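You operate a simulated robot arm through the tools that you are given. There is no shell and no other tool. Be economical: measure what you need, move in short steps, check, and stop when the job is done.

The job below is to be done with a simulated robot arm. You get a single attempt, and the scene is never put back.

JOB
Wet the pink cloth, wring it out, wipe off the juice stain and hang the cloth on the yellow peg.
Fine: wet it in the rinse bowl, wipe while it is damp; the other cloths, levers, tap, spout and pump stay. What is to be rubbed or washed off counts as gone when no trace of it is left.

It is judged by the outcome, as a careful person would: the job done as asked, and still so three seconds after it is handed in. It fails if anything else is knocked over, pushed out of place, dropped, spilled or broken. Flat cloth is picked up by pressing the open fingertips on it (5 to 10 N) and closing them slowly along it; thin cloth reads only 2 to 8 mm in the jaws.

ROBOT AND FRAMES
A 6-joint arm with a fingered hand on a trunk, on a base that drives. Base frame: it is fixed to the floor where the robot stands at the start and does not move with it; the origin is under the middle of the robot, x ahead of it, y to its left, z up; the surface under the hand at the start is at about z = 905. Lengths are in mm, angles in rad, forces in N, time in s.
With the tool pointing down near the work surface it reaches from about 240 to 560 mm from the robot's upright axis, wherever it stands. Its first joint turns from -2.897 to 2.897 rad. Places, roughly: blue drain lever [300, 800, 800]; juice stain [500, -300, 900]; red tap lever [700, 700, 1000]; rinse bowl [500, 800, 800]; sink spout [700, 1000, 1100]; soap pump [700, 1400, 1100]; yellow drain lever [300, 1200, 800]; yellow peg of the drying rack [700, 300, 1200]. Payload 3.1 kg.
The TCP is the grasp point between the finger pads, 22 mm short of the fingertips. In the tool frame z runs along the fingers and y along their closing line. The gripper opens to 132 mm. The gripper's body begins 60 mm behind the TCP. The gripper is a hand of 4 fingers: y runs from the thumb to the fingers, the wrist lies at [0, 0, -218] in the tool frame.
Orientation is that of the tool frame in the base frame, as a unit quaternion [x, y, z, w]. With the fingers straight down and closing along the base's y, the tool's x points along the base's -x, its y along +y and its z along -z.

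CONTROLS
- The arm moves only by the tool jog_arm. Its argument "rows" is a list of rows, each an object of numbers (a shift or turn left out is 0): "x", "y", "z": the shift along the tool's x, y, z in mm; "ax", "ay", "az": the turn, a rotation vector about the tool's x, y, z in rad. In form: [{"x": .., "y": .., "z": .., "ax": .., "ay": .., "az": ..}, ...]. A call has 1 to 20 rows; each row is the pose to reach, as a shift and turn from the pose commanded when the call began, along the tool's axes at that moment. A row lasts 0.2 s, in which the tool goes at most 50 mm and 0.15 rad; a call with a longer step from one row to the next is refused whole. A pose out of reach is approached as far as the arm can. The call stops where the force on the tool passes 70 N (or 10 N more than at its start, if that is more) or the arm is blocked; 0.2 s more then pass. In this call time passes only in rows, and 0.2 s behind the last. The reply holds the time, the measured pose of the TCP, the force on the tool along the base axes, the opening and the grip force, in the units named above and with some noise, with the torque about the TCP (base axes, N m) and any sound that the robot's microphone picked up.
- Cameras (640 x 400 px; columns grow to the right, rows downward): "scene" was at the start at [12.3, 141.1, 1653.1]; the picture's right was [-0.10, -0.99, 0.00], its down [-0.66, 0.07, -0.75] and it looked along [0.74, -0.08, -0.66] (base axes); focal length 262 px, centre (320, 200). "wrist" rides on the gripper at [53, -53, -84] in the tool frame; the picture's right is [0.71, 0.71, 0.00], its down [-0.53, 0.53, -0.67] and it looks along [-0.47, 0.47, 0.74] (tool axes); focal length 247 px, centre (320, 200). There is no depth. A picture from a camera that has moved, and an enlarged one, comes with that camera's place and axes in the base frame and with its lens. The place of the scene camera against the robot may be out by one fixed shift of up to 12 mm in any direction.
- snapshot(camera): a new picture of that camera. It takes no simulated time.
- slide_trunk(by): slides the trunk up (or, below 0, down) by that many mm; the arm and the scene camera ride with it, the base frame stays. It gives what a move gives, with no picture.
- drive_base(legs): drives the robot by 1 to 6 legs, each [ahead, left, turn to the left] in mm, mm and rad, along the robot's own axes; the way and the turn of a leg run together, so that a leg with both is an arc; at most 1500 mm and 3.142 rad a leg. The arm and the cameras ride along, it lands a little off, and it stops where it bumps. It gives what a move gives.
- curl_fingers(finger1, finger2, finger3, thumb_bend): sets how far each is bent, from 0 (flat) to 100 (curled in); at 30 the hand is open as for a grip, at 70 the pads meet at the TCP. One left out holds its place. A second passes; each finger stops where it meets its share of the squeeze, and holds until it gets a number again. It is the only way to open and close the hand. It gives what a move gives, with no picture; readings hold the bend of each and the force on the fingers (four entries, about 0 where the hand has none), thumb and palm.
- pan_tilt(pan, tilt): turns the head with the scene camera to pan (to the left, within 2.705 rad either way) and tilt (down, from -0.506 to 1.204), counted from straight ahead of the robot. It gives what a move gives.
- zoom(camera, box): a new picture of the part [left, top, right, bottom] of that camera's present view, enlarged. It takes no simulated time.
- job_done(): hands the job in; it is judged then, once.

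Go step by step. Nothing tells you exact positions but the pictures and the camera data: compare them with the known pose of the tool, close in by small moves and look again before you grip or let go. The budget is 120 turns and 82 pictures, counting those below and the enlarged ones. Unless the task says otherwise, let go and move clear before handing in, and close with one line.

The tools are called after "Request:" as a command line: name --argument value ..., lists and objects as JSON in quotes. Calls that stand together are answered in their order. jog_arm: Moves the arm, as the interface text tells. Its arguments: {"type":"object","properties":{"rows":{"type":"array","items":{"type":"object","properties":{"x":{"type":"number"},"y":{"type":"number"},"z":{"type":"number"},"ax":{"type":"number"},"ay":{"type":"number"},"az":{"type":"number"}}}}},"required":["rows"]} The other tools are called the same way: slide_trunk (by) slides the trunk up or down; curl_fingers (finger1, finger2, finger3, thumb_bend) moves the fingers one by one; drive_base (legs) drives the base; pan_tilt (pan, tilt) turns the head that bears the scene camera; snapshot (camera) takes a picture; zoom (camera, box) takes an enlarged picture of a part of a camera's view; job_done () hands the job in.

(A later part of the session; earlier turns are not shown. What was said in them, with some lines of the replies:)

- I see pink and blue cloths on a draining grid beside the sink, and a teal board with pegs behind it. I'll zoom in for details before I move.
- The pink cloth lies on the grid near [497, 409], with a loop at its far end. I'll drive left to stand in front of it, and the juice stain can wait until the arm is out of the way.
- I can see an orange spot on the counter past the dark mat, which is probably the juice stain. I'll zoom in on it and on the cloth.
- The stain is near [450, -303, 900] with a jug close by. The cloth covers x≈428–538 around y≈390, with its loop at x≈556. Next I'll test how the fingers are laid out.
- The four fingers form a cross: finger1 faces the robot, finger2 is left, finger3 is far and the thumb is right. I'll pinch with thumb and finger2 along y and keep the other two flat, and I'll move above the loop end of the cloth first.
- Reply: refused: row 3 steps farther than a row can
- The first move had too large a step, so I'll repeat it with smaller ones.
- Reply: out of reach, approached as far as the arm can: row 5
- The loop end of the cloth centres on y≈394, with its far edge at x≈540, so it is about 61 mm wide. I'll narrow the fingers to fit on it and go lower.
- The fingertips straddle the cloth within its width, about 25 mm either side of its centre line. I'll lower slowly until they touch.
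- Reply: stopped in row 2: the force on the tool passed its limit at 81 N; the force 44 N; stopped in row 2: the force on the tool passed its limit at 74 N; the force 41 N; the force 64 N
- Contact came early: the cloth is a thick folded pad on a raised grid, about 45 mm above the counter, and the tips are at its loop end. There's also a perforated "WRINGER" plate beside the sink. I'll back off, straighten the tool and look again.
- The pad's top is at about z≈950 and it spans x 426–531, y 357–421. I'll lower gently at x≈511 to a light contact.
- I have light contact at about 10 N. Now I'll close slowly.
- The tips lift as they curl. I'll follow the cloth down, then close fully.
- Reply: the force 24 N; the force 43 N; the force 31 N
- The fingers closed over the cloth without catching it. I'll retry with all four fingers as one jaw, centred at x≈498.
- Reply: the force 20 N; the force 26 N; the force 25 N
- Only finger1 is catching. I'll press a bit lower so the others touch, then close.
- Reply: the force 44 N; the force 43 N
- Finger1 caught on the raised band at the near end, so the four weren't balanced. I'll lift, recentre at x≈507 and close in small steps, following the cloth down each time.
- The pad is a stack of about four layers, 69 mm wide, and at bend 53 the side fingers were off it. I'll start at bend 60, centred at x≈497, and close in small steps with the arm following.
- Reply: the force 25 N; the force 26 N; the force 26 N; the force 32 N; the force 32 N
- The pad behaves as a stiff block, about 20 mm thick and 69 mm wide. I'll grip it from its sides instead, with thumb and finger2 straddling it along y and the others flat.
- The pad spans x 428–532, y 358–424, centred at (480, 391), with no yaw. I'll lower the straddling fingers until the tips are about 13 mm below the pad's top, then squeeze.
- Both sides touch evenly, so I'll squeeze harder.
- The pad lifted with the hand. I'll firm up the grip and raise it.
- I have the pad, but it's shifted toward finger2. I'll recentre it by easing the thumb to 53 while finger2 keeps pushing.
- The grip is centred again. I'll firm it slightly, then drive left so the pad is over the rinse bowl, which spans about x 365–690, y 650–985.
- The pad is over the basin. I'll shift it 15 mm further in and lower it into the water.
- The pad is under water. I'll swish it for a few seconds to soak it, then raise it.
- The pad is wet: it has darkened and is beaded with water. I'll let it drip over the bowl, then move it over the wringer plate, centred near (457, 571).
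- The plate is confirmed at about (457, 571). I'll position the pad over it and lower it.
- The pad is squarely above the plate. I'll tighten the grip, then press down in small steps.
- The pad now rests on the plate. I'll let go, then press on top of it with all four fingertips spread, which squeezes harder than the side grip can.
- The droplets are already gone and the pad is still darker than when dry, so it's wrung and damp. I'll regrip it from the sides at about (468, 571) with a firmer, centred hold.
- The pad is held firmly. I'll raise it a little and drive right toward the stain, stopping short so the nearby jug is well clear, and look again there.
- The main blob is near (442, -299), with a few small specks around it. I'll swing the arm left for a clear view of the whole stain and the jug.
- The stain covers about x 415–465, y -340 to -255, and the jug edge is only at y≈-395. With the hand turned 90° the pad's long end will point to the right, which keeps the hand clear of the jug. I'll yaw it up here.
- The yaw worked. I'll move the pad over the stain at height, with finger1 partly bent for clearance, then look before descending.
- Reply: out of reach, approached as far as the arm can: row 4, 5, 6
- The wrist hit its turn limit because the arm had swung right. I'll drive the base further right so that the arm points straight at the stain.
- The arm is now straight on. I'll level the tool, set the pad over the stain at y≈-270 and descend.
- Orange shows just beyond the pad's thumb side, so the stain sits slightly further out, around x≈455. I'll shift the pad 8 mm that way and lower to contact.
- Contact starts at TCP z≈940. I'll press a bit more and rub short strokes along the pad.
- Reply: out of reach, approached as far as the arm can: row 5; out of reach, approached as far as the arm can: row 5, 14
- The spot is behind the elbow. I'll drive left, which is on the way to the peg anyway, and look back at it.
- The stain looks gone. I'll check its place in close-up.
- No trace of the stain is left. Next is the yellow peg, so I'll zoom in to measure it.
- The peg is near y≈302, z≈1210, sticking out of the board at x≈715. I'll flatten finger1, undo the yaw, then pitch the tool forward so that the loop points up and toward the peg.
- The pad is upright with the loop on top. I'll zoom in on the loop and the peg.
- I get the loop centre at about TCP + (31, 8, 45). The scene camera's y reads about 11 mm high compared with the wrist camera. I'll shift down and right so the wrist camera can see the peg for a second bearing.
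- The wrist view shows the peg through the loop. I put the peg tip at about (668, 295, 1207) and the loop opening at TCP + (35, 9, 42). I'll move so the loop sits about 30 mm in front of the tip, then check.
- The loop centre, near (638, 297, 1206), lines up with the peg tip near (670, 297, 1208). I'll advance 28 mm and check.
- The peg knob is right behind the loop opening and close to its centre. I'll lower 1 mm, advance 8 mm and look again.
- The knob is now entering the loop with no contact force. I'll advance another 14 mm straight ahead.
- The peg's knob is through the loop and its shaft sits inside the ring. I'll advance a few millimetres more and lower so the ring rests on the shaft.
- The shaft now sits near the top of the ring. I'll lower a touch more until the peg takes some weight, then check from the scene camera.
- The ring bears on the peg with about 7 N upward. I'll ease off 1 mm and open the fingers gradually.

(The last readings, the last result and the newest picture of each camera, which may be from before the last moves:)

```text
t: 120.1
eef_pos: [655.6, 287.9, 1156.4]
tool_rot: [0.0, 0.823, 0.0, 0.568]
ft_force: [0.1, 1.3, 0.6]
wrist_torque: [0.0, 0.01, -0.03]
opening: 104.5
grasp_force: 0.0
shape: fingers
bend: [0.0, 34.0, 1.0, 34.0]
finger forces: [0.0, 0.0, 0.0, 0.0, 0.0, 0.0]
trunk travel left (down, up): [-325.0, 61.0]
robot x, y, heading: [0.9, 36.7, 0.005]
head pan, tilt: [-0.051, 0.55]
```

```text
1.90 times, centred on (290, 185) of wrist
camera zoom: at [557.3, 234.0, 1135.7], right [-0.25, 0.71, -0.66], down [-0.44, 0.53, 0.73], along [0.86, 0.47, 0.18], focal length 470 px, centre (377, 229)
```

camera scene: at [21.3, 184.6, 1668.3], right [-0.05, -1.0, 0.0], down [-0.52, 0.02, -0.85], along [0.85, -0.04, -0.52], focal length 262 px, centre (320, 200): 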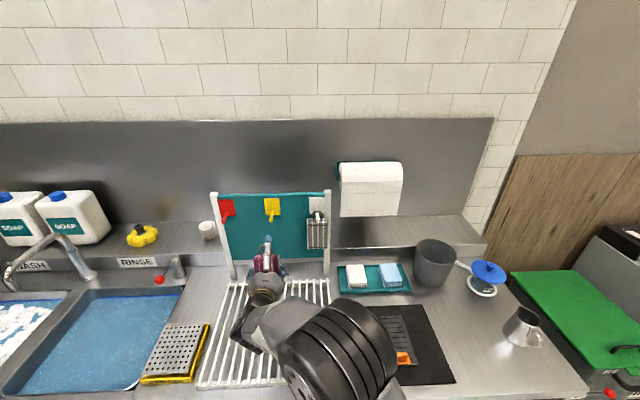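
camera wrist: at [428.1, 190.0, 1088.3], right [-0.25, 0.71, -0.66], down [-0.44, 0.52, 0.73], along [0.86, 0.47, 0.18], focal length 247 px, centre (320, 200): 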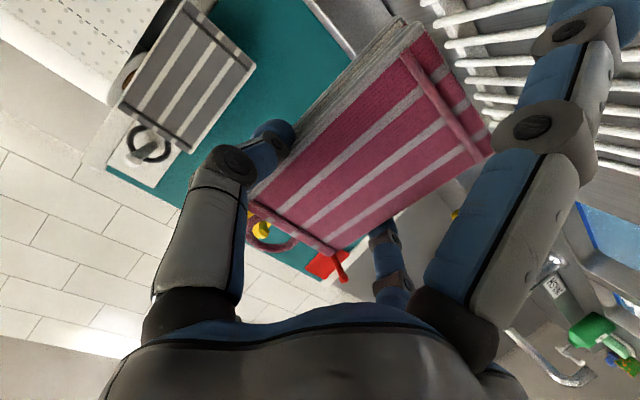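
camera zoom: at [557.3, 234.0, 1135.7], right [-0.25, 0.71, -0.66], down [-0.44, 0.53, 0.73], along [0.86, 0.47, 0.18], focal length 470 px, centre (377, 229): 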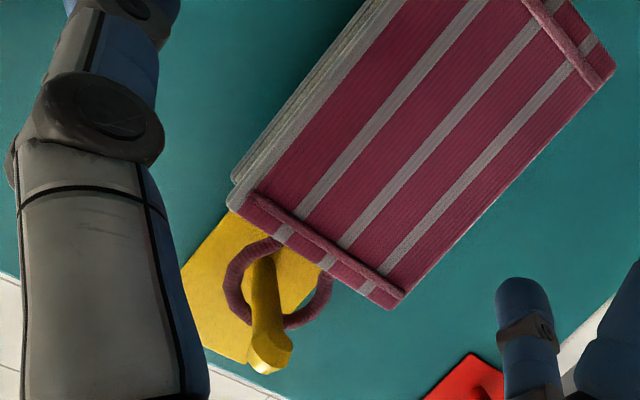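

The cloth hangs by its loop from the yellow peg. I'll back straight away.

Request:
jog_arm --rows '[{"x": 7, "z": -18.7}, {"x": 18, "z": -47}, {"x": 32, "z": -84}, {"x": 46, "z": -122}, {"x": 56, "z": -150}]'

Request:
zoom --camera "scene" --box '[180, 180, 340, 300]'

Request:
pan_tilt --pan 0.35 --tilt 0.6

Request:
snapshot --camera "scene"

```text
t: 121.3
eef_pos: [493.4, 287.7, 1156.1]
tool_rot: [-0.001, 0.822, 0.002, 0.569]
ft_force: [0.2, -0.9, -0.2]
wrist_torque: [0.0, 0.01, 0.01]
opening: 105.1
grasp_force: 0.0
shape: fingers
bend: [0.0, 34.0, 1.0, 34.0]
finger forces: [0.1, 0.0, 0.0, 0.0, 0.1, 0.0]
trunk travel left (down, up): [-325.0, 61.0]
robot x, y, heading: [1.3, 39.7, -0.0]
head pan, tilt: [-0.051, 0.55]
```

```text
3.33 times, centred on (260, 240) of scene
camera zoom: at [20.0, 184.2, 1668.4], right [-0.05, -1.0, 0.0], down [-0.52, 0.03, -0.85], along [0.85, -0.04, -0.52], focal length 873 px, centre (520, 67)
```

zoom: 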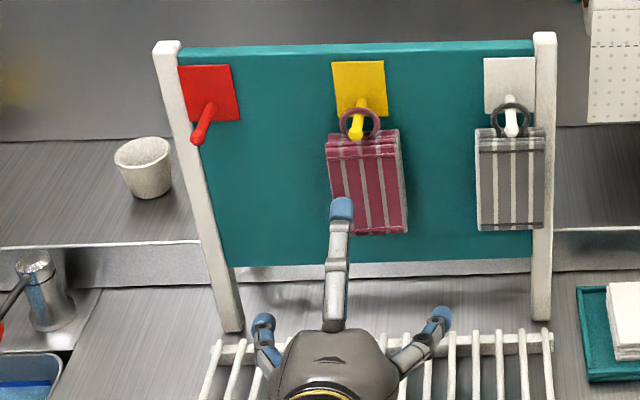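

```text
t: 122.1
eef_pos: [495.3, 288.0, 1157.4]
tool_rot: [0.0, 0.822, 0.001, 0.569]
ft_force: [-0.8, 0.1, 0.3]
wrist_torque: [0.02, -0.04, -0.02]
opening: 104.7
grasp_force: 0.1
shape: fingers
bend: [0.0, 34.0, 1.0, 34.0]
finger forces: [0.0, 0.0, 0.0, 0.0, 0.0, 0.0]
trunk travel left (down, up): [-325.0, 61.0]
robot x, y, heading: [2.7, 37.8, 0.004]
head pan, tilt: [0.351, 0.6]
```

```text
4 pictures are left
camera scene: at [14.0, 219.0, 1663.9], right [0.35, -0.94, 0.0], down [-0.53, -0.2, -0.83], along [0.77, 0.28, -0.56], focal length 262 px, centre (320, 200)
```

scene: 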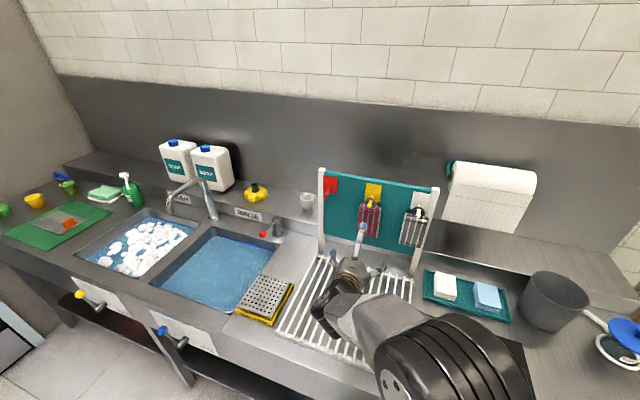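

The pink cloth hangs on the yellow peg like its grey neighbour, and the stain is gone. Nothing I can see has moved, though the arm hides the blue cloth in this last view. The hand is clear, so I'm handing in.

Request:
job_done

```text
The job is handed in.
```

I wet the pink cloth in the rinse bowl, wrung it on the wringer plate, wiped off the juice stain while the cloth was damp, and hung it by its loop on the yellow peg.
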